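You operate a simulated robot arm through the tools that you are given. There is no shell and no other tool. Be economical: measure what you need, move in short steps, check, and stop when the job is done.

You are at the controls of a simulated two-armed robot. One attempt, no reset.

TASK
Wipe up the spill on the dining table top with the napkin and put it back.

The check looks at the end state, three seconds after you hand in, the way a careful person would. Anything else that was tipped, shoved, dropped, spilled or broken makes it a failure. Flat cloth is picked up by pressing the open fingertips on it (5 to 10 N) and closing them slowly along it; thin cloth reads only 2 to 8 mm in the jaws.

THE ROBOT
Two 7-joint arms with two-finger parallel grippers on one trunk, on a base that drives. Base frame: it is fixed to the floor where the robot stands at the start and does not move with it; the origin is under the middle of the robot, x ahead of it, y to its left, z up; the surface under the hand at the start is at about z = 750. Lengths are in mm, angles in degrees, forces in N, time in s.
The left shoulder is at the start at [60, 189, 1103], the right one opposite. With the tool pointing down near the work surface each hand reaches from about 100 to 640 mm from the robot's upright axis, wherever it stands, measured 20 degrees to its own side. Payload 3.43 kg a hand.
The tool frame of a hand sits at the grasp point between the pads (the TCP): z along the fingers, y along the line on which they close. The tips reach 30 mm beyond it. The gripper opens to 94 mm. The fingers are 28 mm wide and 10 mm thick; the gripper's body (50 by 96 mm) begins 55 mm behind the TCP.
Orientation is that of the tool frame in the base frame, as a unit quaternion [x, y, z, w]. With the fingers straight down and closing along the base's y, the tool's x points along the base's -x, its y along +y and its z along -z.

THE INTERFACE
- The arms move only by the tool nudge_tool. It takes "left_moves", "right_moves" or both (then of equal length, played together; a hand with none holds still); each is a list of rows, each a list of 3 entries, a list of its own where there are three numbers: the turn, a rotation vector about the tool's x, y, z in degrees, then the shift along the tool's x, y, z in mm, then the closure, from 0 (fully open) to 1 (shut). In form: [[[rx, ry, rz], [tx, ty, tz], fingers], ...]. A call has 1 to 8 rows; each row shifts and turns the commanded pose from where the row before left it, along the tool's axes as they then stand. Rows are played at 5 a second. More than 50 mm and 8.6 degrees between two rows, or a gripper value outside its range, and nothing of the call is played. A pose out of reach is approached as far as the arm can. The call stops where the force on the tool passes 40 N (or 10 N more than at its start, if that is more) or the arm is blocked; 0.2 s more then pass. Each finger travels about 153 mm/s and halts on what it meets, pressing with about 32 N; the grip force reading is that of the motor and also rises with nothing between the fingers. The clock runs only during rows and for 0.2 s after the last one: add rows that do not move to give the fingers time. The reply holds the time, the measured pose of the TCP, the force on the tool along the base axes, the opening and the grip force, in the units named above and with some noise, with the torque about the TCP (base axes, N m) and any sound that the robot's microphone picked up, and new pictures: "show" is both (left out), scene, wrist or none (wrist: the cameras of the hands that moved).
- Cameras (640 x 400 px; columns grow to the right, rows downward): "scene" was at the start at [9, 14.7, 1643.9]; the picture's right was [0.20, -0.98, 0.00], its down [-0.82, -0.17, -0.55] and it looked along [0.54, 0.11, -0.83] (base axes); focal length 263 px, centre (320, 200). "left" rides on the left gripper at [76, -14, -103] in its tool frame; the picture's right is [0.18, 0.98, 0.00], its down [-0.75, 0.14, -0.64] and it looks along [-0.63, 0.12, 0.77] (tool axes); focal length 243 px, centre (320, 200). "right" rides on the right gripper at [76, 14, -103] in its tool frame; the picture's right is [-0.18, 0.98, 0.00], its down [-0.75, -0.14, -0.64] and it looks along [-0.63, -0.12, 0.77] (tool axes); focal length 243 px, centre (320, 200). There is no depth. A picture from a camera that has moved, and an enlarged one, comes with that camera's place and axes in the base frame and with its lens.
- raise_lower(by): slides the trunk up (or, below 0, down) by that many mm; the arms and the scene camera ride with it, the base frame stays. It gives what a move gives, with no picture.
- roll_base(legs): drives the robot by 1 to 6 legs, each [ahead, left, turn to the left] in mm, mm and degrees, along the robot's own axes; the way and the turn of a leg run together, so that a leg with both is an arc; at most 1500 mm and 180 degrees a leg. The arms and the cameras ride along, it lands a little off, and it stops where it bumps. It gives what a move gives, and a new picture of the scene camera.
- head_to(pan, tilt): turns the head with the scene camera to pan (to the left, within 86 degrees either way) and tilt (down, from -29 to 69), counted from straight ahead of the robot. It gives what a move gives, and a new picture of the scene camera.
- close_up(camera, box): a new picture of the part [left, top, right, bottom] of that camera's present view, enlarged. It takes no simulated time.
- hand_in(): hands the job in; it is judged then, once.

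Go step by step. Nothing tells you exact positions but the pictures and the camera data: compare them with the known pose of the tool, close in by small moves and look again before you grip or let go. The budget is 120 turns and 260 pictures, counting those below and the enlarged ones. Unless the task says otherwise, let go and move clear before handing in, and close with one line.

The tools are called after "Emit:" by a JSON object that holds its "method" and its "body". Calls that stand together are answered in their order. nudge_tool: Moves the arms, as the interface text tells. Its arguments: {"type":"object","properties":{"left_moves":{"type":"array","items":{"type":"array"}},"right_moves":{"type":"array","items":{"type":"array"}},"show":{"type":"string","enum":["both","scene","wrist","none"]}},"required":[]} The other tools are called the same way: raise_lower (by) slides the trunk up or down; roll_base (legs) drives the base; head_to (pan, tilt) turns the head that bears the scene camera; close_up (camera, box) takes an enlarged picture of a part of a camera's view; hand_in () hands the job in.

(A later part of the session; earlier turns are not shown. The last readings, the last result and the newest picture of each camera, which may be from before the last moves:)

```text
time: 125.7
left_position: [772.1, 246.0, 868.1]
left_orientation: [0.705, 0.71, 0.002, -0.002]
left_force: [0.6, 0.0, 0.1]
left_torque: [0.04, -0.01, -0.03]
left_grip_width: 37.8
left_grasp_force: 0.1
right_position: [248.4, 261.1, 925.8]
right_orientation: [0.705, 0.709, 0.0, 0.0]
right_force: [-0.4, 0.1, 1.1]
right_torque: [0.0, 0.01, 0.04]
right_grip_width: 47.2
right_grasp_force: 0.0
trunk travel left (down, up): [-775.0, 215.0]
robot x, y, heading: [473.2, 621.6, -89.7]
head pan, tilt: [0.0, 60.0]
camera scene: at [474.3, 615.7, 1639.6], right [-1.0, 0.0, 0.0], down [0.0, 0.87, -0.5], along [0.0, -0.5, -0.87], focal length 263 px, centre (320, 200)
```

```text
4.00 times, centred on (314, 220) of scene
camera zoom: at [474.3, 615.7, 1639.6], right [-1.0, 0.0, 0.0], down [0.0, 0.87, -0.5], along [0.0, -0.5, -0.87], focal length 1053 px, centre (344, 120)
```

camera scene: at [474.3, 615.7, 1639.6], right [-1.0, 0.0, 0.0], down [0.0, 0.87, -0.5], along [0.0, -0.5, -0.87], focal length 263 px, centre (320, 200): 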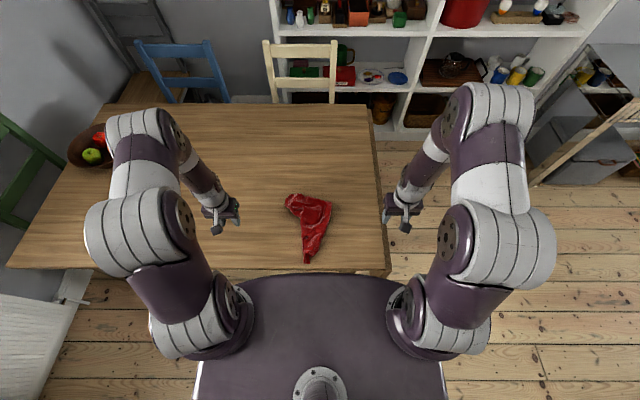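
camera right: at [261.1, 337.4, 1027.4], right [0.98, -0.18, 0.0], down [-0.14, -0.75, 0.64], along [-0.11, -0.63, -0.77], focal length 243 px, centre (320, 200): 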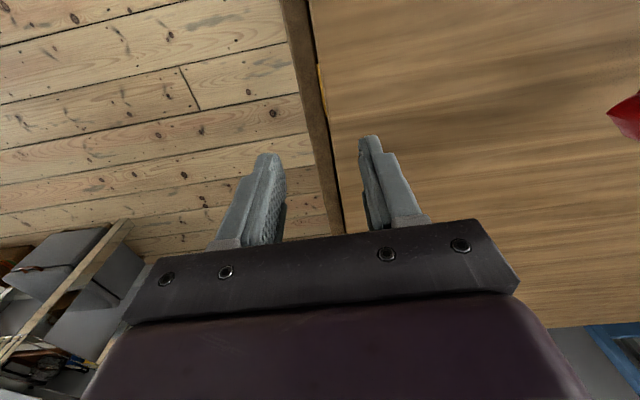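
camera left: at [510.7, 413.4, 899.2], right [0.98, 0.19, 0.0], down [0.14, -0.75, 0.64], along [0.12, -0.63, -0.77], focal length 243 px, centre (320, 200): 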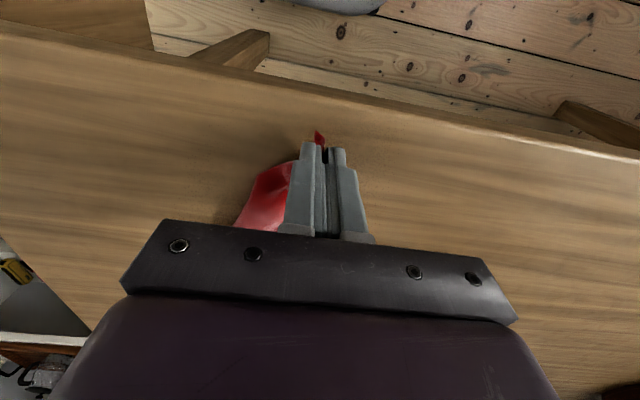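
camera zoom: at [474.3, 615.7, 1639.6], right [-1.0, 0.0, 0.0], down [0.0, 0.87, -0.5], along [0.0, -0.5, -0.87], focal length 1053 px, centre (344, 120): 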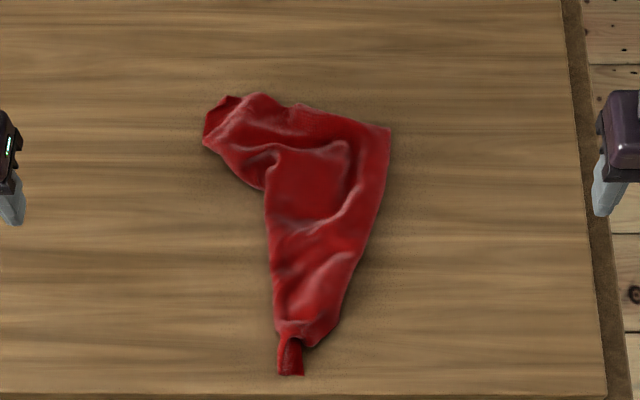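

Now it's clear: the held corner lies at about (520, 345) and a sharp neighbouring corner at (430, 116), joined by a straight edge. I bring the left hand to the first and the right hand to the second.

Emit:
{"method": "nudge_tool", "body": {"left_moves": [[[0, 0, 0], [15, -45, 0], 0.64], [[0, 0, 0], [15, -45, 0], 0.64], [[0, 0, 0], [15, -45, 0], 0.64], [[0, 0, 0], [15, -45, 0], 0.64], [[0, 0, 0], [15, -45, 0], 0.64], [[0, 0, 0], [16, -27, 20], 0.64], [[0, 0, 0], [0, 0, 20], 0.64]], "right_moves": [[[0, 0, 0], [-22, 40, 0], 0.64], [[0, 0, 0], [-22, 40, 0], 0.64], [[0, 0, 0], [-22, 40, 0], 0.64], [[0, 0, 0], [-22, 40, 15], 0.64], [[0, 0, 0], [-22, 35, 20], 0.64], [[0, 0, 0], [-19, 9, 35], 0.64], [[0, 0, 0], [0, 0, 40], 0.64]], "show": "wrist"}}

```text
time: 127.2
left_position: [517.6, 337.3, 830.3]
left_orientation: [0.705, 0.71, 0.001, 0.0]
left_force: [-0.5, -0.7, 0.6]
left_torque: [0.0, -0.02, -0.04]
left_grip_width: 33.6
left_grasp_force: 0.1
right_position: [453.7, 130.0, 818.1]
right_orientation: [0.705, 0.709, 0.0, 0.001]
right_force: [0.8, 0.5, -1.0]
right_torque: [0.02, 0.02, -0.02]
right_grip_width: 33.8
right_grasp_force: 0.1
trunk travel left (down, up): [-775.0, 215.0]
robot x, y, heading: [473.8, 625.4, -89.6]
head pan, tilt: [0.0, 60.0]
camera right: at [467.2, 207.2, 920.2], right [0.98, -0.18, 0.0], down [-0.14, -0.75, 0.64], along [-0.11, -0.63, -0.77], focal length 243 px, centre (320, 200)
camera left: at [503.7, 411.3, 932.6], right [0.98, 0.19, 0.0], down [0.15, -0.76, 0.64], along [0.12, -0.63, -0.77], focal length 243 px, centre (320, 200)
```

right: 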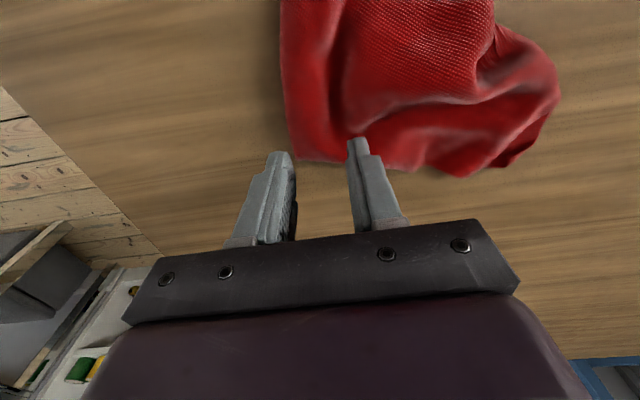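
left: 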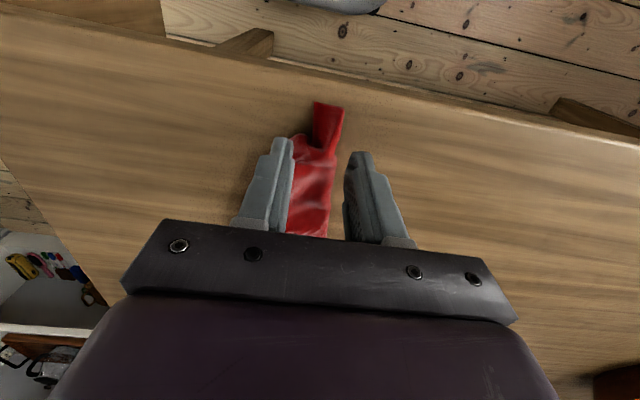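

Both hands are over their corners. I descend to the cloth.

Emit:
{"method": "nudge_tool", "body": {"left_moves": [[[0, 0, 0], [0, 2, 30], 0.64], [[0, 0, 0], [0, 0, 12], 0.64], [[0, 0, 0], [0, 0, 3], 0.64], [[0, 0, 0], [0, 0, 2], 0.64], [[0, 0, 0], [0, 0, 1.5], 0.64], [[0, 0, 0], [0, 0, 0], 0.64]], "right_moves": [[[0, 0, 0], [4, 0, 20], 0.64], [[0, 0, 0], [0, 0, 9], 0.64], [[0, 0, 0], [0, 0, 3], 0.64], [[0, 0, 0], [0, 0, 2], 0.64], [[0, 0, 0], [0, 0, 1.5], 0.64], [[0, 0, 0], [0, 0, 0], 0.64]], "show": "none"}}

```text
time: 128.7
left_position: [521.2, 336.9, 781.8]
left_orientation: [0.705, 0.709, 0.001, -0.001]
left_force: [0.4, 0.3, 0.1]
left_torque: [-0.01, -0.01, 0.04]
left_grip_width: 33.5
left_grasp_force: 0.1
right_position: [452.2, 136.0, 781.4]
right_orientation: [0.705, 0.709, 0.0, 0.0]
right_force: [-0.7, 0.2, 1.7]
right_torque: [0.02, -0.03, -0.04]
right_grip_width: 33.6
right_grasp_force: 0.1
trunk travel left (down, up): [-775.0, 215.0]
robot x, y, heading: [472.3, 621.1, -89.7]
head pan, tilt: [0.0, 60.0]
```

Emit:
{"method": "nudge_tool", "body": {"left_moves": [[[0, 0, 0], [0, 0, 1.2], 0.64], [[0, 0, 0], [0, 0, 0], 0.64], [[0, 0, 0], [0, 0, 0], 0.7], [[0, 0, 0], [0, 0, 0], 0.76], [[0, 0, 0], [0, 0, 0], 0.83], [[0, 0, 0], [0, 0, 0], 0.9], [[0, 0, 0], [0, 0, 0], 1], [[0, 0, 0], [0, 0, 0], 1]], "right_moves": [[[0, 0, 0], [0, 0, 1], 0.64], [[0, 0, 0], [0, 0, 0], 0.64], [[0, 0, 0], [0, 0, 0], 0.7], [[0, 0, 0], [0, 0, 0], 0.76], [[0, 0, 0], [0, 0, 0], 0.83], [[0, 0, 0], [0, 0, 0], 0.9], [[0, 0, 0], [0, 0, 0], 1], [[0, 0, 0], [0, 0, 0], 1]], "show": "wrist"}}

```text
time: 130.4
left_position: [520.7, 338.2, 781.2]
left_orientation: [0.705, 0.709, 0.001, -0.001]
left_force: [-0.8, -2.1, 17.9]
left_torque: [-0.2, 0.09, -0.05]
left_grip_width: 2.4
left_grasp_force: 32.2
right_position: [452.5, 136.5, 781.8]
right_orientation: [0.705, 0.709, 0.001, 0.002]
right_force: [1.4, 0.1, 5.2]
right_torque: [-0.02, -0.02, -0.02]
right_grip_width: 2.4
right_grasp_force: 32.1
trunk travel left (down, up): [-775.0, 215.0]
robot x, y, heading: [469.5, 626.0, -89.5]
head pan, tilt: [0.0, 60.0]
camera right: at [466.5, 214.2, 884.2], right [0.98, -0.18, 0.0], down [-0.14, -0.75, 0.64], along [-0.11, -0.63, -0.77], focal length 243 px, centre (320, 200)
camera left: at [506.5, 412.7, 883.3], right [0.98, 0.19, 0.0], down [0.15, -0.75, 0.64], along [0.12, -0.63, -0.77], focal length 243 px, centre (320, 200)
```

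right: 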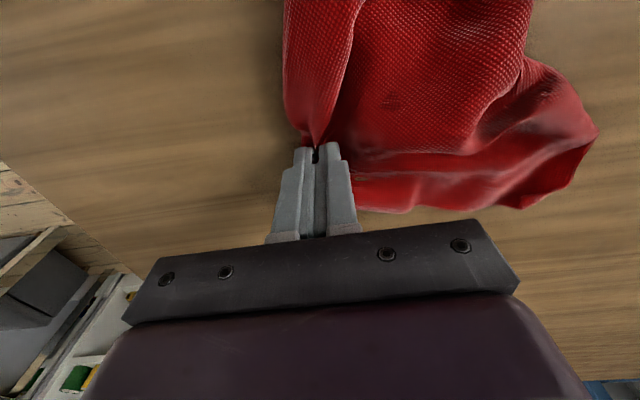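
left: 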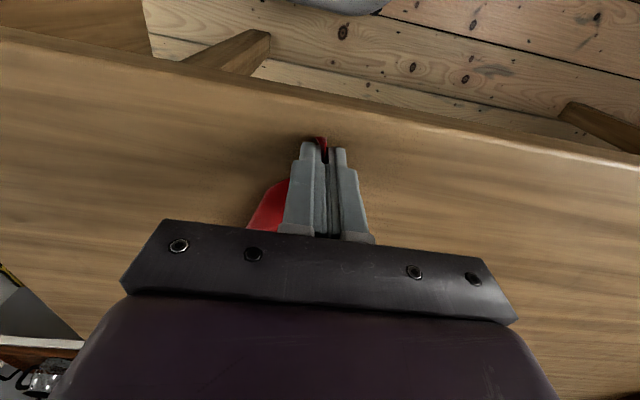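

Both corners are pinched (2.4 mm). I lift both and bring the hands side by side along x.

Emit:
{"method": "nudge_tool", "body": {"left_moves": [[[0, 0, 0], [0, 0, -45], 1], [[0, 0, 0], [-15, 12, -40], 1], [[0, 0, 0], [-18, 14, -40], 1], [[0, 0, 0], [-20, 14, -40], 1], [[0, 0, 0], [-20, 14, -40], 1], [[0, 0, 0], [-20, 14, -40], 1], [[0, 0, 0], [-15, 10, -40], 1], [[0, 0, 0], [0, 0, 0], 1]], "right_moves": [[[0, 0, 0], [0, 0, -45], 1], [[0, 0, 0], [12, -10, -40], 1], [[0, 0, 0], [14, -12, -40], 1], [[0, 0, 0], [14, -12, -40], 1], [[0, 0, 0], [14, -12, -40], 1], [[0, 0, 0], [14, -10, -40], 1], [[0, 0, 0], [10, -8, -40], 1], [[0, 0, 0], [0, 0, 0], 1]], "show": "both"}}

Emit:
{"method": "close_up", "body": {"camera": "scene", "box": [240, 130, 400, 250]}}

```text
time: 132.2
left_position: [598.6, 229.7, 1066.1]
left_orientation: [0.705, 0.709, 0.002, -0.002]
left_force: [-6.9, 0.8, -0.5]
left_torque: [0.03, 0.15, -0.18]
left_grip_width: 2.2
left_grasp_force: 32.0
right_position: [386.2, 213.4, 1067.0]
right_orientation: [0.706, 0.708, 0.0, 0.001]
right_force: [7.0, -1.2, -0.2]
right_torque: [0.01, -0.17, -0.16]
right_grip_width: 2.5
right_grasp_force: 32.0
trunk travel left (down, up): [-775.0, 215.0]
robot x, y, heading: [474.0, 625.8, -89.6]
head pan, tilt: [0.0, 60.0]
camera scene: at [473.9, 615.0, 1639.5], right [-1.0, 0.0, 0.0], down [0.0, 0.87, -0.5], along [0.0, -0.5, -0.87], focal length 263 px, centre (320, 200)
camera right: at [400.8, 290.0, 1169.4], right [0.98, -0.18, 0.0], down [-0.14, -0.75, 0.64], along [-0.11, -0.63, -0.77], focal length 243 px, centre (320, 200)
camera left: at [585.4, 304.4, 1168.9], right [0.98, 0.19, 0.0], down [0.14, -0.76, 0.64], along [0.12, -0.63, -0.77], focal length 243 px, centre (320, 200)
```

scene: 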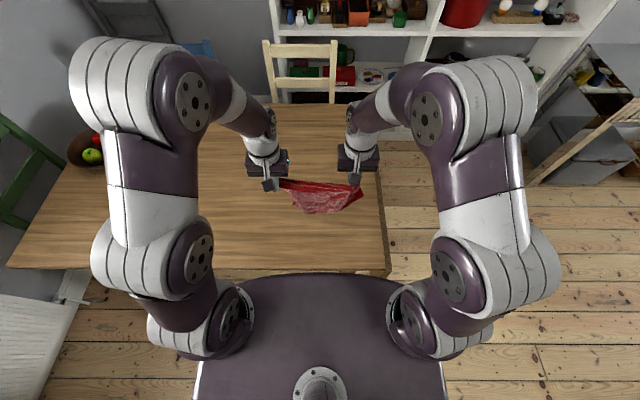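
right: 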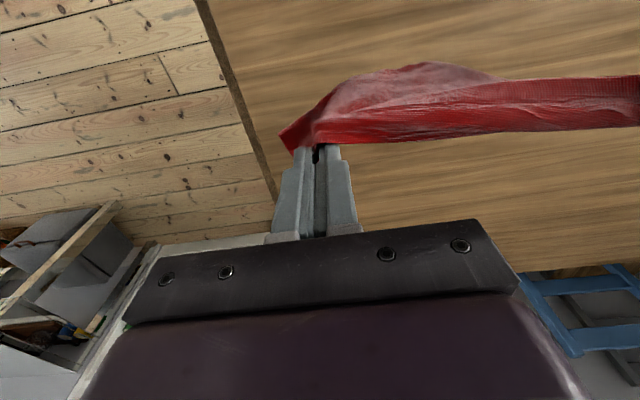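
left: 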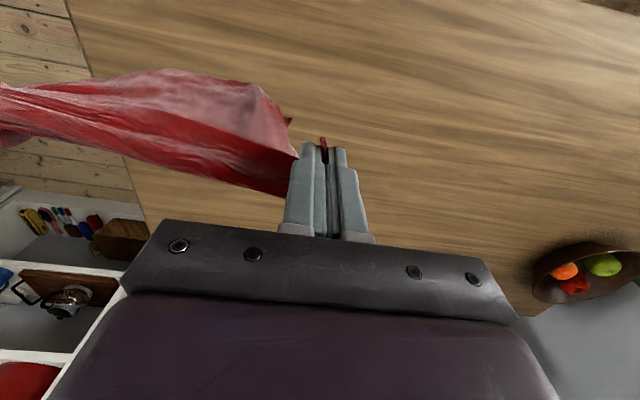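

```text
3.33 times, centred on (320, 190) of scene
camera zoom: at [473.9, 615.0, 1639.5], right [-1.0, 0.0, 0.0], down [0.0, 0.87, -0.5], along [0.0, -0.5, -0.87], focal length 877 px, centre (320, 233)
```

zoom: 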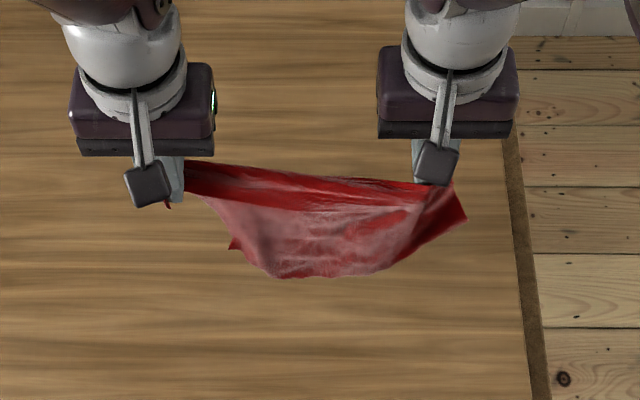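

The cloth now hangs open like a curtain between both hands. I carry it around to the front side of the table: back off, turn left 90°, back along the table, then sideways to the starting place.

Emit:
{"method": "roll_base", "body": {"legs": [[-80, 0, 0], [0, 0, 90], [-466, 0, 0], [0, -350, 0]]}}

```text
time: 141.4
left_position: [399.1, 474.7, 1066.1]
left_orientation: [0.005, 1.0, 0.0, -0.001]
left_force: [-1.4, -6.1, 0.2]
left_torque: [-0.1, 0.03, -0.1]
left_grip_width: 2.1
left_grasp_force: 31.9
right_position: [413.6, 261.9, 1067.3]
right_orientation: [0.004, 1.0, 0.001, 0.0]
right_force: [1.0, 5.7, 0.0]
right_torque: [0.12, -0.02, -0.14]
right_grip_width: 2.6
right_grasp_force: 32.9
trunk travel left (down, up): [-775.0, 215.0]
robot x, y, heading: [5.0, 356.6, -0.6]
head pan, tilt: [0.0, 60.0]
camera scene: at [13.1, 355.7, 1639.6], right [-0.01, -1.0, 0.0], down [-0.87, 0.01, -0.5], along [0.5, -0.01, -0.87], focal length 263 px, centre (320, 200)
```

scene: 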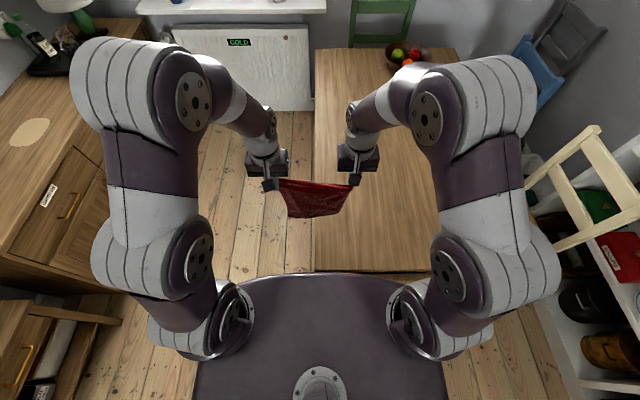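

The trip went well. I finish the sideways move to the start position.

Emit:
{"method": "roll_base", "body": {"legs": [[0, -345, 0.5]]}}

Emit:
{"method": "close_up", "body": {"camera": "scene", "box": [240, 130, 400, 250]}}

```text
time: 143.6
left_position: [397.6, 132.3, 1065.7]
left_orientation: [0.001, 1.0, 0.0, -0.003]
left_force: [-0.8, -5.8, 0.6]
left_torque: [-0.11, 0.04, -0.11]
left_grip_width: 2.4
left_grasp_force: 31.9
right_position: [412.9, -79.4, 1065.9]
right_orientation: [-0.001, 1.0, 0.001, 0.0]
right_force: [1.0, 5.1, 0.2]
right_torque: [0.11, -0.04, -0.12]
right_grip_width: 2.5
right_grasp_force: 31.9
trunk travel left (down, up): [-775.0, 215.0]
robot x, y, heading: [6.6, 12.3, 0.1]
head pan, tilt: [0.0, 60.0]
camera scene: at [11.4, 10.1, 1639.6], right [0.0, -1.0, 0.0], down [-0.87, 0.0, -0.5], along [0.5, 0.0, -0.87], focal length 263 px, centre (320, 200)
```

scene: 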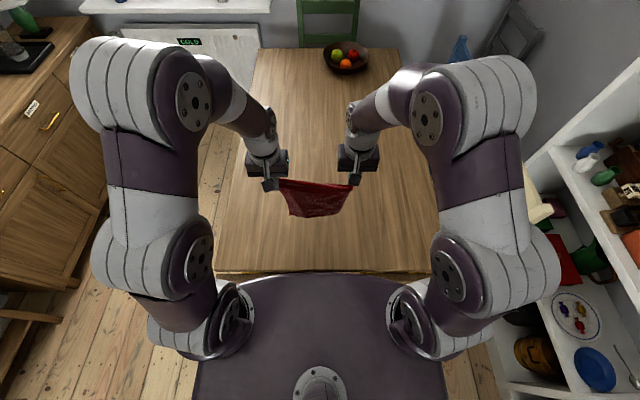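

```text
3.33 times, centred on (320, 190) of scene
camera zoom: at [11.4, 10.1, 1639.6], right [0.0, -1.0, 0.0], down [-0.87, 0.0, -0.5], along [0.5, 0.0, -0.87], focal length 877 px, centre (320, 233)
```

zoom: 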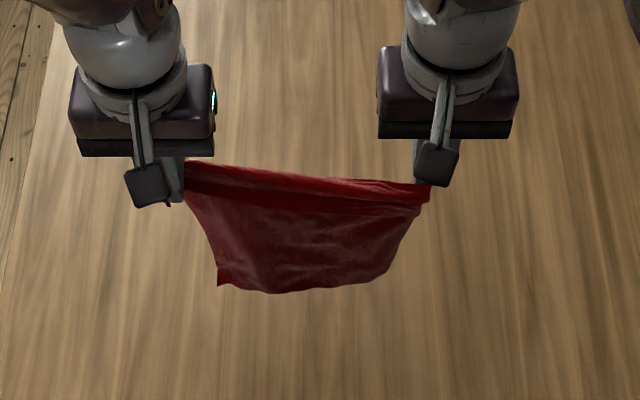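

The napkin hangs well open. I draw it back to x ≈ 357 so its lower edge touches down near the original near edge, and then lay it moving ahead.

Emit:
{"method": "nudge_tool", "body": {"left_moves": [[[0, 0, 0], [20, 0, 30], 1], [[0, 0, 0], [20, 0, 30], 1], [[0, 0, 0], [0, 0, 0], 1], [[0, 0, 0], [0, 0, 30], 1], [[0, 0, 0], [-28, 0, 24], 1], [[0, 0, 0], [-30, 0, 24], 1]], "right_moves": [[[0, 0, 0], [28, 0, 30], 1], [[0, 0, 0], [27, 0, 30], 1], [[0, 0, 0], [0, 0, 0], 1], [[0, 0, 0], [0, 0, 30], 1], [[0, 0, 0], [-28, 0, 24], 1], [[0, 0, 0], [-30, 0, 24], 1]], "show": "scene"}}

Emit:
{"method": "close_up", "body": {"camera": "scene", "box": [240, 130, 400, 250]}}

```text
time: 145.0
left_position: [416.0, 132.5, 924.9]
left_orientation: [0.0, 1.0, 0.0, -0.003]
left_force: [-1.2, -6.6, -0.3]
left_torque: [-0.16, 0.04, -0.2]
left_grip_width: 2.4
left_grasp_force: 32.1
right_position: [418.0, -79.1, 928.9]
right_orientation: [-0.001, 1.0, 0.0, 0.0]
right_force: [1.5, 7.4, 0.1]
right_torque: [0.18, 0.04, -0.2]
right_grip_width: 2.7
right_grasp_force: 31.6
trunk travel left (down, up): [-775.0, 215.0]
robot x, y, heading: [1.4, 4.4, 0.1]
head pan, tilt: [0.0, 60.0]
camera scene: at [14.6, 10.0, 1639.6], right [0.0, -1.0, 0.0], down [-0.87, 0.0, -0.5], along [0.5, 0.0, -0.87], focal length 263 px, centre (320, 200)
```

scene: 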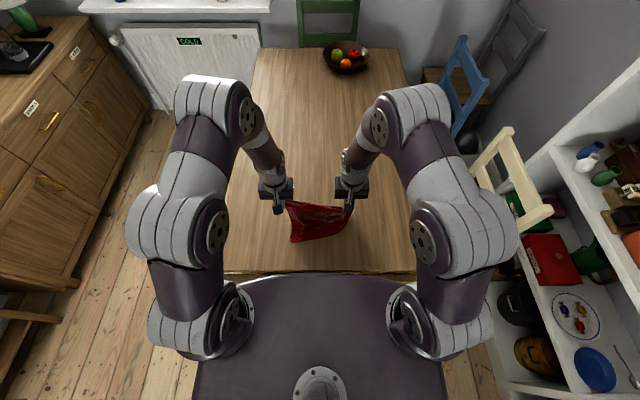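

```text
3.33 times, centred on (320, 190) of scene
camera zoom: at [14.6, 10.0, 1639.6], right [0.0, -1.0, 0.0], down [-0.87, 0.0, -0.5], along [0.5, 0.0, -0.87], focal length 877 px, centre (320, 233)
```

zoom: 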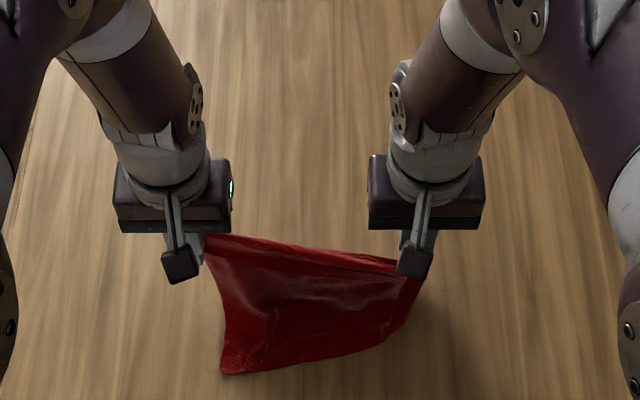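

The lower edge has touched down near x ≈ 350. I keep laying it forward and down to x ≈ 600.

Emit:
{"method": "nudge_tool", "body": {"left_moves": [[[0, 0, 0], [-30, 0, 23], 1], [[0, 0, 0], [-30, 0, 23], 1], [[0, 0, 0], [-30, 0, 23], 1], [[0, 0, 0], [-30, 0, 23], 1], [[0, 0, 0], [-30, 0, 23], 1], [[0, 0, 0], [-27, 0, 18], 1], [[0, 0, 0], [0, 0, 0], 1]], "right_moves": [[[0, 0, 0], [-30, 0, 23], 1], [[0, 0, 0], [-30, 0, 23], 1], [[0, 0, 0], [-30, 0, 23], 1], [[0, 0, 0], [-30, 0, 23], 1], [[0, 0, 0], [-30, 0, 23], 1], [[0, 0, 0], [-27, 0, 20], 1], [[0, 0, 0], [0, 0, 0], 1]], "show": "both"}}

Emit:
{"method": "close_up", "body": {"camera": "scene", "box": [240, 130, 400, 250]}}

```text
time: 146.6
left_position: [588.9, 133.3, 794.1]
left_orientation: [0.0, 1.0, 0.001, -0.001]
left_force: [-1.2, -6.6, 0.7]
left_torque: [-0.14, 0.01, -0.17]
left_grip_width: 2.3
left_grasp_force: 32.0
right_position: [590.7, -77.3, 796.0]
right_orientation: [0.0, 1.0, 0.001, 0.001]
right_force: [0.9, 6.1, 1.2]
right_torque: [0.16, -0.06, -0.16]
right_grip_width: 2.6
right_grasp_force: 31.8
trunk travel left (down, up): [-775.0, 215.0]
robot x, y, heading: [7.1, 7.9, -0.2]
head pan, tilt: [0.0, 60.0]
camera scene: at [9.9, 9.8, 1639.6], right [0.0, -1.0, 0.0], down [-0.87, 0.0, -0.5], along [0.5, 0.0, -0.87], focal length 263 px, centre (320, 200)
camera right: at [514.5, -64.0, 897.9], right [0.18, 0.98, 0.0], down [0.75, -0.14, 0.64], along [0.63, -0.12, -0.77], focal length 243 px, centre (320, 200)
camera left: at [514.6, 117.8, 897.6], right [-0.18, 0.98, 0.0], down [0.76, 0.14, 0.64], along [0.63, 0.12, -0.77], focal length 243 px, centre (320, 200)
```

scene: 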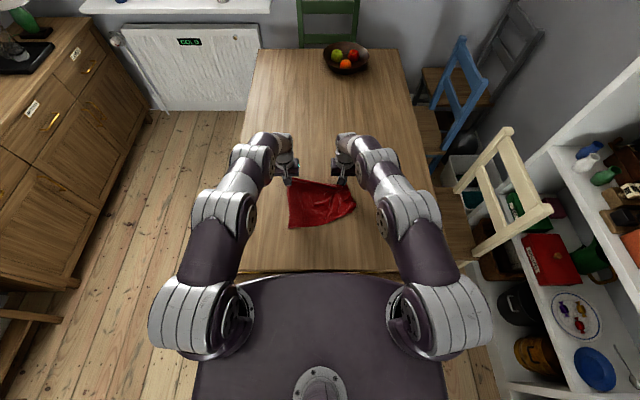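
right: 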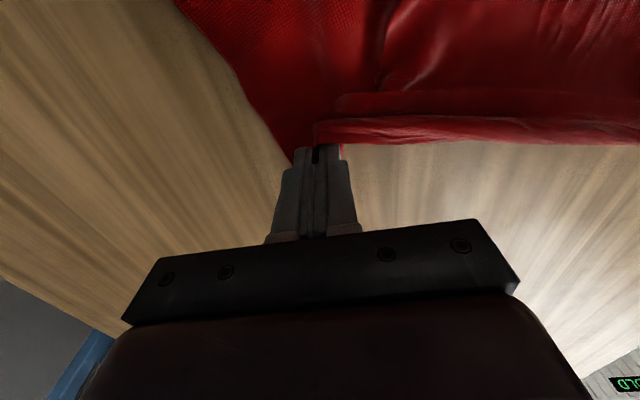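
left: 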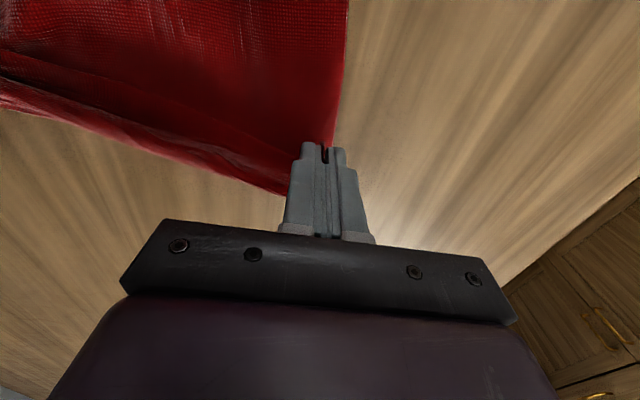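

```text
3.33 times, centred on (320, 190) of scene
camera zoom: at [9.9, 9.8, 1639.6], right [0.0, -1.0, 0.0], down [-0.87, 0.0, -0.5], along [0.5, 0.0, -0.87], focal length 877 px, centre (320, 233)
```

zoom: 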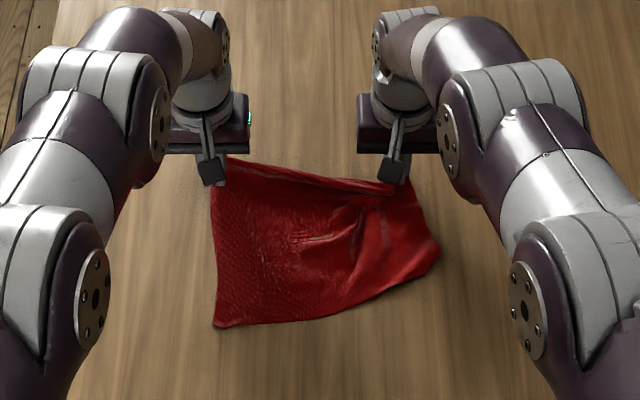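

Very good: mostly flat and back in place. I lower both hands, release and withdraw to see what remains folded.

Emit:
{"method": "nudge_tool", "body": {"left_moves": [[[0, 0, 0], [0, 0, 10], 1], [[0, 0, 0], [0, 0, 0], 0.85], [[0, 0, 0], [0, 0, 0], 0.6], [[0, 0, 0], [0, 0, -30], 0.6], [[0, 0, 0], [0, 0, -45], 0.6], [[0, 0, 0], [10, 45, 0], 0.6], [[0, 0, 0], [10, 45, 0], 0.6], [[0, 0, 0], [20, 40, 0], 0.6]], "right_moves": [[[0, 0, 0], [0, 0, 11], 1], [[0, 0, 0], [0, 0, 0], 0.85], [[0, 0, 0], [0, 0, 0], 0.6], [[0, 0, 0], [0, 0, -30], 0.6], [[0, 0, 0], [0, 0, -45], 0.6], [[0, 0, 0], [10, -45, 0], 0.6], [[0, 0, 0], [10, -45, 0], 0.6], [[0, 0, 0], [20, -40, 0], 0.6]], "show": "scene"}}

Emit:
{"method": "close_up", "body": {"camera": "scene", "box": [250, 150, 378, 250]}}

```text
time: 148.4
left_position: [547.4, 262.6, 862.4]
left_orientation: [0.0, 1.0, 0.0, -0.001]
left_force: [-1.0, 0.8, 1.2]
left_torque: [0.02, -0.03, -0.01]
left_grip_width: 37.4
left_grasp_force: 0.0
right_position: [553.1, -207.9, 856.7]
right_orientation: [-0.002, 1.0, 0.001, 0.002]
right_force: [0.2, 1.1, 0.4]
right_torque: [0.03, -0.01, 0.02]
right_grip_width: 37.4
right_grasp_force: 0.1
trunk travel left (down, up): [-775.0, 215.0]
robot x, y, heading: [5.7, 10.2, -0.2]
head pan, tilt: [0.0, 60.0]
camera scene: at [9.4, 9.6, 1639.6], right [0.0, -1.0, 0.0], down [-0.87, 0.0, -0.5], along [0.5, 0.0, -0.87], focal length 263 px, centre (320, 200)
```

scene: 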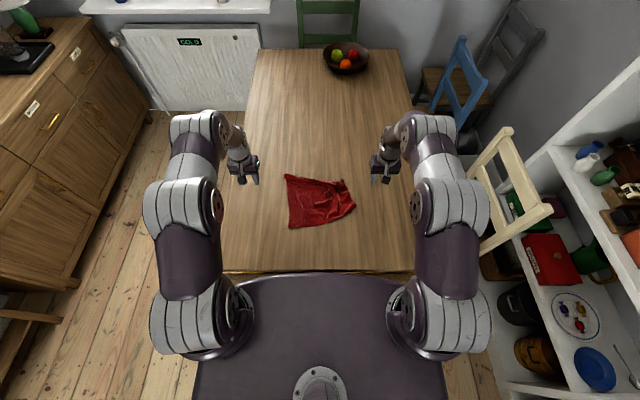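

```text
4.00 times, centred on (314, 200) of scene
camera zoom: at [9.4, 9.6, 1639.6], right [0.0, -1.0, 0.0], down [-0.87, 0.0, -0.5], along [0.5, 0.0, -0.87], focal length 1053 px, centre (344, 200)
```

zoom: 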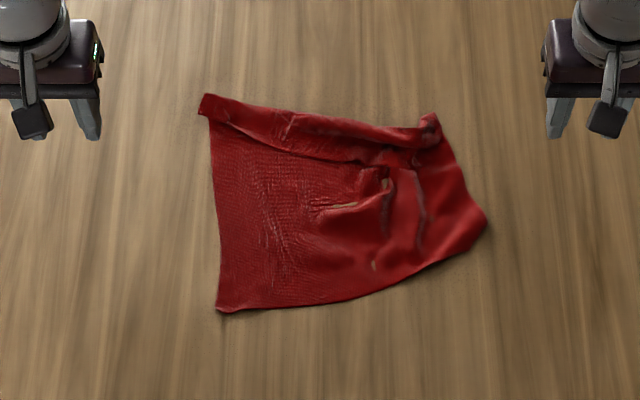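

Excellent: three corners look right; the near-right corner lies at about (496, −128) instead of about (330, −108). I'll pinch it with the right hand and draw it toward me.

Emit:
{"method": "nudge_tool", "body": {"right_moves": [[[0, 0, 0], [15, 36, 0], 0.64], [[0, 0, 0], [15, 36, 0], 0.64], [[0, 0, 0], [15, 36, 0], 0.64], [[0, 0, 0], [0, 0, 35], 0.64], [[0, 0, 0], [0, 0, 20], 0.64]], "show": "wrist"}}

```text
time: 149.6
left_position: [550.5, 261.7, 862.5]
left_orientation: [0.001, 1.0, 0.0, -0.002]
left_force: [-0.2, 0.1, -0.1]
left_torque: [0.02, 0.02, 0.0]
left_grip_width: 37.6
left_grasp_force: 0.1
right_position: [510.0, -101.8, 803.3]
right_orientation: [0.001, 1.0, 0.001, 0.002]
right_force: [0.4, 0.2, -0.3]
right_torque: [-0.01, 0.04, 0.0]
right_grip_width: 33.8
right_grasp_force: 0.0
trunk travel left (down, up): [-775.0, 215.0]
robot x, y, heading: [4.3, 8.2, 0.2]
head pan, tilt: [0.0, 60.0]
camera right: at [433.3, -87.1, 905.9], right [0.18, 0.98, 0.0], down [0.75, -0.14, 0.64], along [0.63, -0.12, -0.77], focal length 243 px, centre (320, 200)
```

right: 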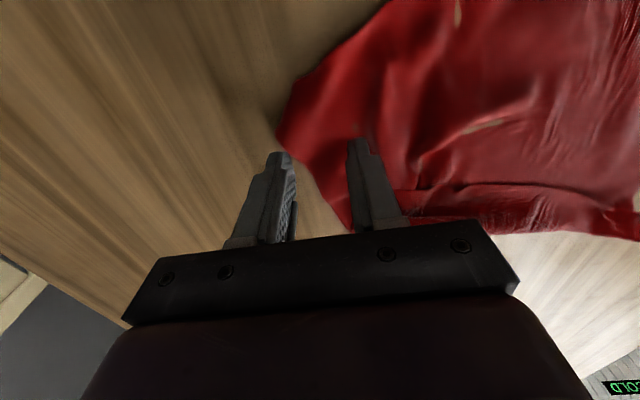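

The hand is over the tip. I press down on it.

Emit:
{"method": "nudge_tool", "body": {"right_moves": [[[0, 0, 0], [5, 4, 13], 0.64], [[0, 0, 0], [0, 0, 4], 0.64], [[0, 0, 0], [0, 0, 2], 0.64], [[0, 0, 0], [0, 0, 2], 0.64], [[0, 0, 0], [0, 0, 0], 0.64]], "show": "none"}}

```text
time: 150.8
left_position: [549.4, 260.5, 861.7]
left_orientation: [0.0, 1.0, 0.0, -0.002]
left_force: [0.5, 0.0, 0.5]
left_torque: [0.01, 0.0, 0.05]
left_grip_width: 37.5
left_grasp_force: 0.2
right_position: [503.3, -97.3, 781.9]
right_orientation: [-0.001, 1.0, 0.002, 0.001]
right_force: [0.6, 0.2, 1.1]
right_torque: [-0.03, 0.06, 0.0]
right_grip_width: 33.9
right_grasp_force: 0.1
trunk travel left (down, up): [-775.0, 215.0]
robot x, y, heading: [5.9, 10.9, 0.0]
head pan, tilt: [0.0, 60.0]
```

Emit:
{"method": "nudge_tool", "body": {"right_moves": [[[0, 0, 0], [0, 0, 1.2], 0.64], [[0, 0, 0], [0, 0, 0], 0.64], [[0, 0, 0], [0, 0, 0], 0.7], [[0, 0, 0], [0, 0, 0], 0.76], [[0, 0, 0], [0, 0, 0], 0.83], [[0, 0, 0], [0, 0, 0], 0.9], [[0, 0, 0], [0, 0, 0], 1], [[0, 0, 0], [0, 0, 0], 1]], "show": "wrist"}}

```text
time: 152.6
left_position: [549.5, 261.7, 862.3]
left_orientation: [-0.001, 1.0, 0.001, 0.0]
left_force: [-0.7, 0.2, -0.5]
left_torque: [-0.02, -0.01, -0.03]
left_grip_width: 37.8
left_grasp_force: 0.1
right_position: [501.7, -98.1, 781.3]
right_orientation: [-0.001, 1.0, 0.001, 0.001]
right_force: [-0.6, -1.0, 11.9]
right_torque: [-0.11, 0.1, -0.01]
right_grip_width: 2.0
right_grasp_force: 31.1
trunk travel left (down, up): [-775.0, 215.0]
robot x, y, heading: [6.7, 8.6, 0.0]
head pan, tilt: [0.0, 60.0]
camera right: at [426.1, -83.2, 883.7], right [0.18, 0.98, 0.0], down [0.75, -0.14, 0.64], along [0.63, -0.12, -0.77], focal length 243 px, centre (320, 200)
```

right: 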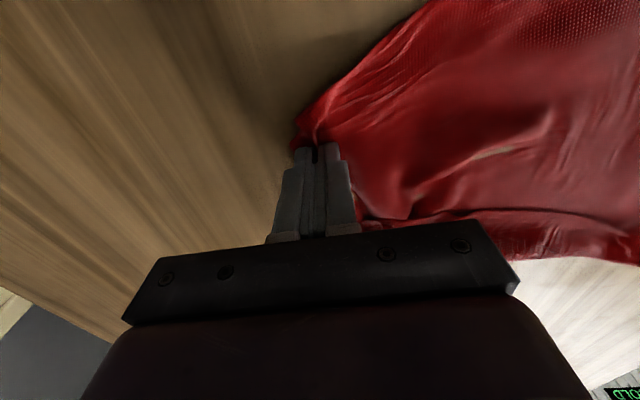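

Pinched. I lift it slightly and draw it toward me by 90 mm, then check.

Emit:
{"method": "nudge_tool", "body": {"right_moves": [[[0, 0, 0], [0, 0, -15], 1], [[0, 0, 0], [25, 0, -5], 1], [[0, 0, 0], [25, 0, 0], 1], [[0, 0, 0], [20, 0, 0], 1], [[0, 0, 0], [20, 0, 5], 1], [[0, 0, 0], [0, 0, 0], 1]], "show": "scene"}}

Emit:
{"method": "close_up", "body": {"camera": "scene", "box": [250, 150, 378, 250]}}

```text
time: 154.0
left_position: [550.5, 261.6, 862.0]
left_orientation: [0.0, 1.0, 0.0, -0.001]
left_force: [-0.3, 0.1, 0.9]
left_torque: [-0.01, 0.02, 0.0]
left_grip_width: 37.5
left_grasp_force: 0.0
right_position: [412.3, -97.8, 795.1]
right_orientation: [0.0, 1.0, 0.001, -0.001]
right_force: [-0.3, 0.0, 0.0]
right_torque: [-0.03, -0.05, -0.01]
right_grip_width: 2.0
right_grasp_force: 32.3
trunk travel left (down, up): [-775.0, 215.0]
robot x, y, heading: [3.1, 6.8, 0.1]
head pan, tilt: [0.0, 60.0]
camera scene: at [12.0, 9.7, 1639.6], right [0.0, -1.0, 0.0], down [-0.87, 0.0, -0.5], along [0.5, 0.0, -0.87], focal length 263 px, centre (320, 200)
```

scene: 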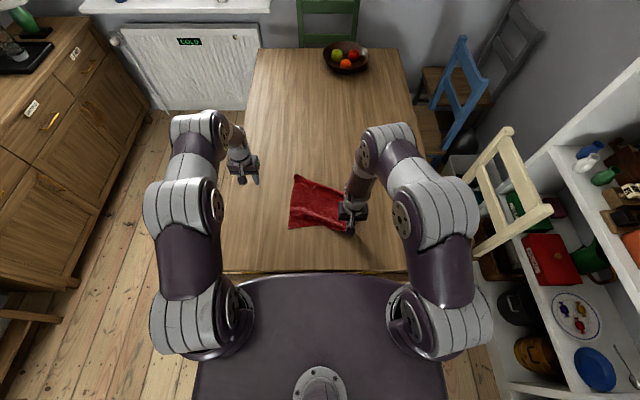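

```text
4.00 times, centred on (314, 200) of scene
camera zoom: at [12.0, 9.7, 1639.6], right [0.0, -1.0, 0.0], down [-0.87, 0.0, -0.5], along [0.5, 0.0, -0.87], focal length 1053 px, centre (344, 200)
```

zoom: 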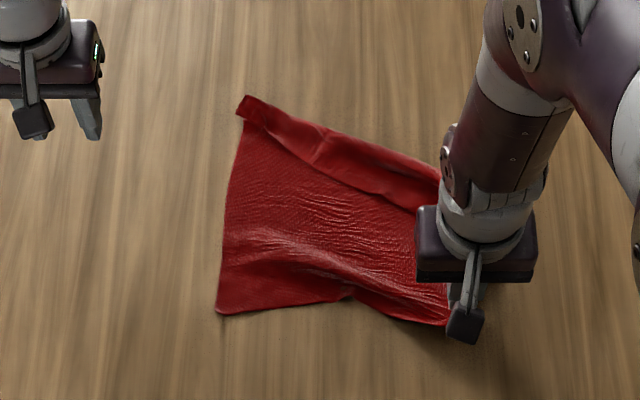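

The napkin is now nearly square, in its place and mostly smooth. I lower and release the corner, withdraw the right hand, and look.

Emit:
{"method": "nudge_tool", "body": {"right_moves": [[[0, 0, 0], [0, 0, 12], 1], [[0, 0, 0], [0, 0, 0], 0.85], [[0, 0, 0], [0, 0, 0], 0.6], [[0, 0, 0], [0, 0, -30], 0.6], [[0, 0, 0], [0, 0, -45], 0.6], [[0, 0, 0], [0, -45, 0], 0.6], [[0, 0, 0], [0, -45, 0], 0.6], [[0, 0, 0], [0, -45, 0], 0.6]], "show": "none"}}

Emit:
{"method": "close_up", "body": {"camera": "scene", "box": [250, 150, 378, 250]}}

```text
time: 155.8
left_position: [550.2, 261.3, 862.5]
left_orientation: [0.0, 1.0, 0.001, -0.002]
left_force: [0.7, -0.8, 0.2]
left_torque: [0.05, -0.02, -0.01]
left_grip_width: 37.3
left_grasp_force: 0.0
right_position: [415.9, -232.7, 860.4]
right_orientation: [-0.002, 1.0, 0.001, 0.0]
right_force: [1.0, -1.7, -0.3]
right_torque: [0.04, 0.02, -0.02]
right_grip_width: 37.5
right_grasp_force: 0.1
trunk travel left (down, up): [-775.0, 215.0]
robot x, y, heading: [4.0, 9.5, 0.2]
head pan, tilt: [0.0, 60.0]
```

```text
4.00 times, centred on (314, 200) of scene
camera zoom: at [11.3, 8.2, 1639.6], right [0.0, -1.0, 0.0], down [-0.87, 0.0, -0.5], along [0.5, 0.0, -0.87], focal length 1053 px, centre (344, 200)
```

zoom: 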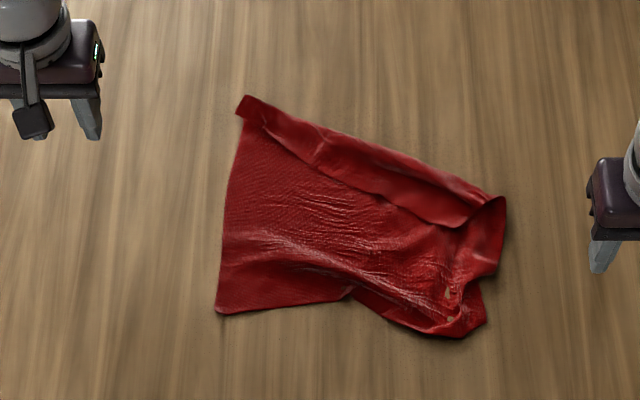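

The far-right corner sits too near (522, −146), with a flap folded over along the far edge. I pinch that flap's right end with the right hand and carry it forward to open it.

Emit:
{"method": "nudge_tool", "body": {"right_moves": [[[0, 0, 0], [-32, 36, 0], 0.64], [[0, 0, 0], [-32, 36, 0], 0.64], [[0, 0, 0], [-32, 36, 0], 0.64], [[0, 0, 0], [0, 13, 40], 0.64], [[0, 0, 0], [0, 0, 25], 0.64], [[0, 0, 0], [0, 0, 6], 0.64], [[0, 0, 0], [0, 0, 3], 0.64], [[0, 0, 0], [0, 0, 0], 0.64]], "show": "wrist"}}

```text
time: 157.6
left_position: [549.3, 262.8, 861.1]
left_orientation: [0.0, 1.0, 0.0, -0.001]
left_force: [-0.7, -0.5, -0.6]
left_torque: [0.0, 0.03, -0.04]
left_grip_width: 37.6
left_grasp_force: 0.0
right_position: [509.1, -111.9, 785.4]
right_orientation: [0.0, 1.0, 0.001, 0.0]
right_force: [-0.4, 0.2, 0.0]
right_torque: [-0.03, -0.01, -0.02]
right_grip_width: 33.9
right_grasp_force: 0.0
trunk travel left (down, up): [-775.0, 215.0]
robot x, y, heading: [6.7, 7.7, -0.1]
head pan, tilt: [0.0, 60.0]
camera right: at [432.5, -97.0, 887.4], right [0.18, 0.98, 0.0], down [0.75, -0.14, 0.64], along [0.63, -0.12, -0.77], focal length 243 px, centre (320, 200)
```

right: 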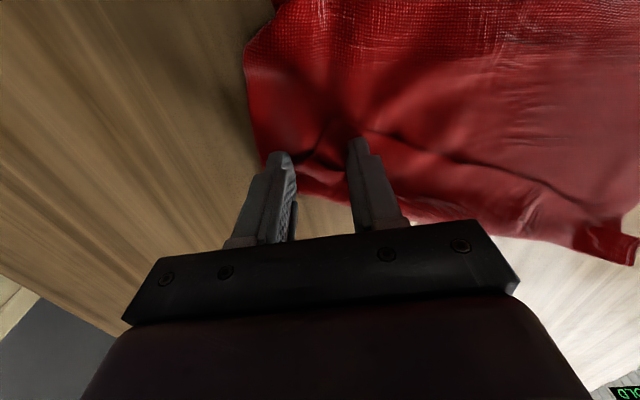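

I press a little more and close slowly.

Emit:
{"method": "nudge_tool", "body": {"right_moves": [[[0, 0, 0], [0, 0, 2], 0.64], [[0, 0, 0], [0, 0, 1.5], 0.64], [[0, 0, 0], [0, 0, 0.5], 0.7], [[0, 0, 0], [0, 0, 0], 0.76], [[0, 0, 0], [0, 0, 0], 0.83], [[0, 0, 0], [0, 0, 0], 0.9], [[0, 0, 0], [0, 0, 0], 1], [[0, 0, 0], [0, 0, 0], 1]], "show": "none"}}

Emit:
{"method": "nudge_tool", "body": {"right_moves": [[[0, 0, 0], [0, 0, -25], 1], [[0, 0, 0], [-20, -3, -15], 1], [[0, 0, 0], [-25, -3, 0], 1], [[0, 0, 0], [-25, -3, 0], 1], [[0, 0, 0], [-20, 0, 20], 1], [[0, 0, 0], [-5, 0, 10], 1], [[0, 0, 0], [0, 0, 0], 1]], "show": "none"}}

Emit:
{"method": "close_up", "body": {"camera": "scene", "box": [250, 130, 394, 250]}}

```text
time: 159.4
left_position: [548.6, 261.1, 862.5]
left_orientation: [0.0, 1.0, 0.0, 0.0]
left_force: [0.6, 0.5, -0.2]
left_torque: [-0.02, 0.02, -0.05]
left_grip_width: 37.5
left_grasp_force: 0.1
right_position: [508.9, -110.4, 780.9]
right_orientation: [-0.001, 1.0, 0.001, 0.002]
right_force: [2.0, -1.5, 17.1]
right_torque: [-0.05, -0.19, -0.04]
right_grip_width: 3.1
right_grasp_force: 32.2
trunk travel left (down, up): [-775.0, 215.0]
robot x, y, heading: [6.7, 5.8, -0.3]
head pan, tilt: [0.0, 60.0]
```

```text
time: 161.0
left_position: [550.0, 261.5, 859.9]
left_orientation: [0.0, 1.0, 0.0, -0.002]
left_force: [-0.4, -0.2, 0.4]
left_torque: [0.02, -0.02, -0.02]
left_grip_width: 37.7
left_grasp_force: 0.1
right_position: [606.1, -118.5, 790.1]
right_orientation: [-0.001, 1.0, 0.001, 0.0]
right_force: [-0.1, 0.1, 0.7]
right_torque: [0.05, 0.04, -0.01]
right_grip_width: 3.2
right_grasp_force: 31.7
trunk travel left (down, up): [-775.0, 215.0]
robot x, y, heading: [6.0, 12.1, 0.1]
head pan, tilt: [0.0, 60.0]
```

```text
3.33 times, centred on (322, 190) of scene
camera zoom: at [11.3, 9.9, 1639.6], right [0.0, -1.0, 0.0], down [-0.87, 0.0, -0.5], along [0.5, 0.0, -0.87], focal length 877 px, centre (313, 233)
```

zoom: 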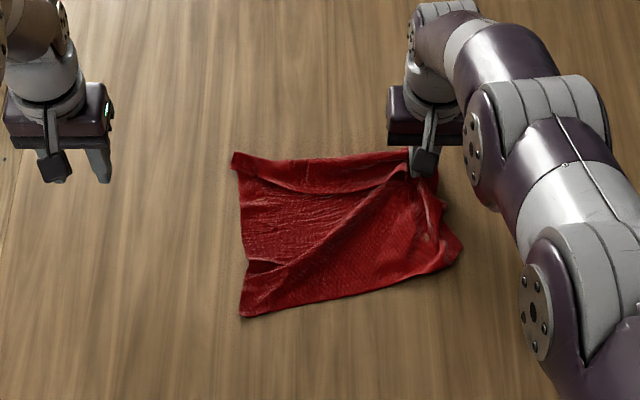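

That opened the far side nicely. I release here, withdraw the hand, and look again.

Emit:
{"method": "nudge_tool", "body": {"right_moves": [[[0, 0, 0], [0, 0, 7], 1], [[0, 0, 0], [0, 0, 0], 0.85], [[0, 0, 0], [0, 0, 0], 0.6], [[0, 0, 0], [0, 0, -30], 0.6], [[0, 0, 0], [0, 0, -40], 0.6], [[0, 0, 0], [20, -40, 0], 0.6], [[0, 0, 0], [20, -40, 0], 0.6], [[0, 0, 0], [20, -30, 0], 0.6]], "show": "none"}}

Emit:
{"method": "close_up", "body": {"camera": "scene", "box": [250, 140, 394, 240]}}

```text
time: 162.8
left_position: [549.6, 261.4, 861.8]
left_orientation: [0.001, 1.0, 0.0, -0.003]
left_force: [0.0, 0.0, -0.6]
left_torque: [0.02, 0.02, 0.0]
left_grip_width: 37.9
left_grasp_force: 0.0
right_position: [543.6, -233.5, 854.5]
right_orientation: [-0.001, 1.0, 0.001, 0.0]
right_force: [-0.2, 0.7, 0.7]
right_torque: [0.0, 0.01, -0.02]
right_grip_width: 37.6
right_grasp_force: 0.0
trunk travel left (down, up): [-775.0, 215.0]
robot x, y, heading: [6.0, 10.1, -0.1]
head pan, tilt: [0.0, 60.0]
```

```text
4.00 times, centred on (322, 190) of scene
camera zoom: at [10.9, 8.8, 1639.6], right [0.0, -1.0, 0.0], down [-0.87, 0.0, -0.5], along [0.5, 0.0, -0.87], focal length 1053 px, centre (312, 240)
```

zoom: 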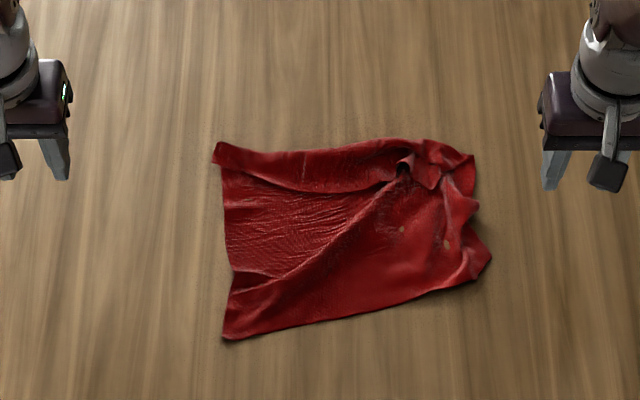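

The napkin is nearly square now but its centre is about 55 mm too far and to the right. I take both near corners, BL at (418, 89) and BR at (502, −162), to draw the napkin toward me and left into place.

Emit:
{"method": "nudge_tool", "body": {"left_moves": [[[0, 0, 0], [22, -38, 0], 0.64], [[0, 0, 0], [22, -39, 0], 0.64], [[0, 0, 0], [22, -39, 0], 0.64], [[0, 0, 0], [22, -39, 0], 0.64], [[0, 0, 0], [22, -38, 0], 0.64], [[0, 0, 0], [0, 0, 40], 0.64], [[0, 0, 0], [0, 0, 30], 0.64], [[0, 0, 0], [0, 0, 6], 0.64]], "right_moves": [[[0, 0, 0], [6, 19, 0], 0.64], [[0, 0, 0], [6, 19, 0], 0.64], [[0, 0, 0], [6, 19, 0], 0.64], [[0, 0, 0], [5, 19, 0], 0.64], [[0, 0, 0], [5, 19, 0], 0.64], [[0, 0, 0], [0, 0, 35], 0.64], [[0, 0, 0], [0, 0, 27], 0.64], [[0, 0, 0], [0, 0, 6], 0.64]], "show": "wrist"}}

```text
time: 164.6
left_position: [440.4, 68.4, 782.6]
left_orientation: [0.0, 1.0, 0.0, -0.001]
left_force: [-0.4, -0.5, 0.6]
left_torque: [0.01, 0.01, 0.01]
left_grip_width: 33.8
left_grasp_force: 0.0
right_position: [515.8, -134.2, 787.4]
right_orientation: [0.0, 1.0, 0.001, 0.001]
right_force: [0.6, 0.0, -0.5]
right_torque: [0.01, 0.02, 0.05]
right_grip_width: 33.7
right_grasp_force: 0.0
trunk travel left (down, up): [-775.0, 215.0]
robot x, y, heading: [5.1, 11.2, -0.1]
head pan, tilt: [0.0, 60.0]
camera right: at [439.8, -120.3, 889.0], right [0.18, 0.98, 0.0], down [0.75, -0.14, 0.64], along [0.63, -0.12, -0.77], focal length 243 px, centre (320, 200)
camera left: at [365.5, 52.9, 885.0], right [-0.18, 0.98, 0.0], down [0.75, 0.14, 0.64], along [0.63, 0.12, -0.77], focal length 243 px, centre (320, 200)
```

right: 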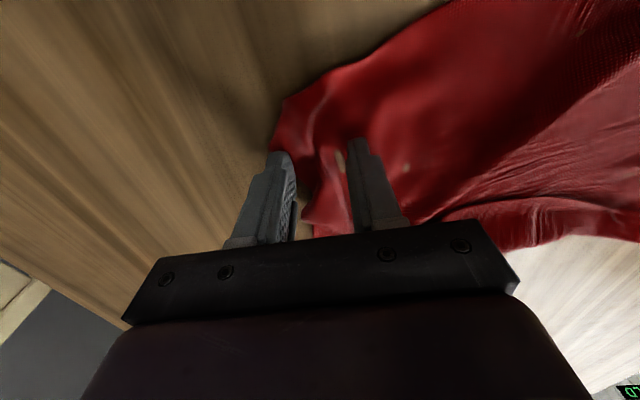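
left: 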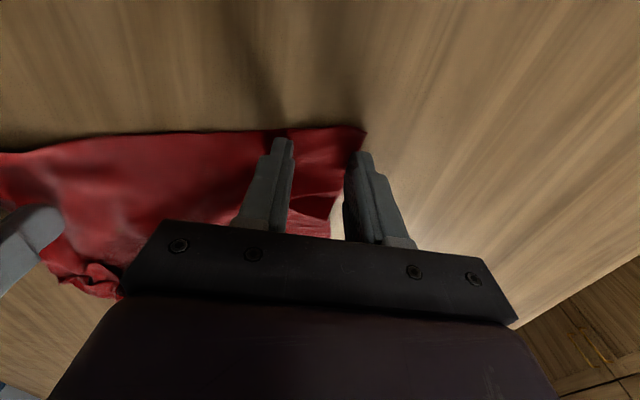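

Both are placed; I shift each a few millimetres inward, press and close slowly.

Emit:
{"method": "nudge_tool", "body": {"left_moves": [[[0, 0, 0], [0, -6, 0], 0.64], [[0, 0, 0], [0, 0, 2], 0.64], [[0, 0, 0], [0, 0, 1.5], 0.64], [[0, 0, 0], [0, 0, 0], 0.64]], "right_moves": [[[0, 0, 0], [0, 5, 3], 0.64], [[0, 0, 0], [0, 0, 2.5], 0.64], [[0, 0, 0], [0, 0, 1.5], 0.64], [[0, 0, 0], [0, 0, 0], 0.64]], "show": "none"}}

```text
time: 165.6
left_position: [440.8, 63.6, 782.2]
left_orientation: [0.0, 1.0, 0.001, 0.0]
left_force: [0.3, -0.3, 2.3]
left_torque: [0.03, -0.02, 0.01]
left_grip_width: 33.9
left_grasp_force: 0.0
right_position: [516.9, -128.6, 780.8]
right_orientation: [-0.001, 1.0, 0.0, 0.003]
right_force: [2.1, -0.7, 23.5]
right_torque: [-0.61, 0.23, 0.04]
right_grip_width: 34.0
right_grasp_force: 0.1
trunk travel left (down, up): [-775.0, 215.0]
robot x, y, heading: [3.7, 9.7, -0.0]
head pan, tilt: [0.0, 60.0]
```

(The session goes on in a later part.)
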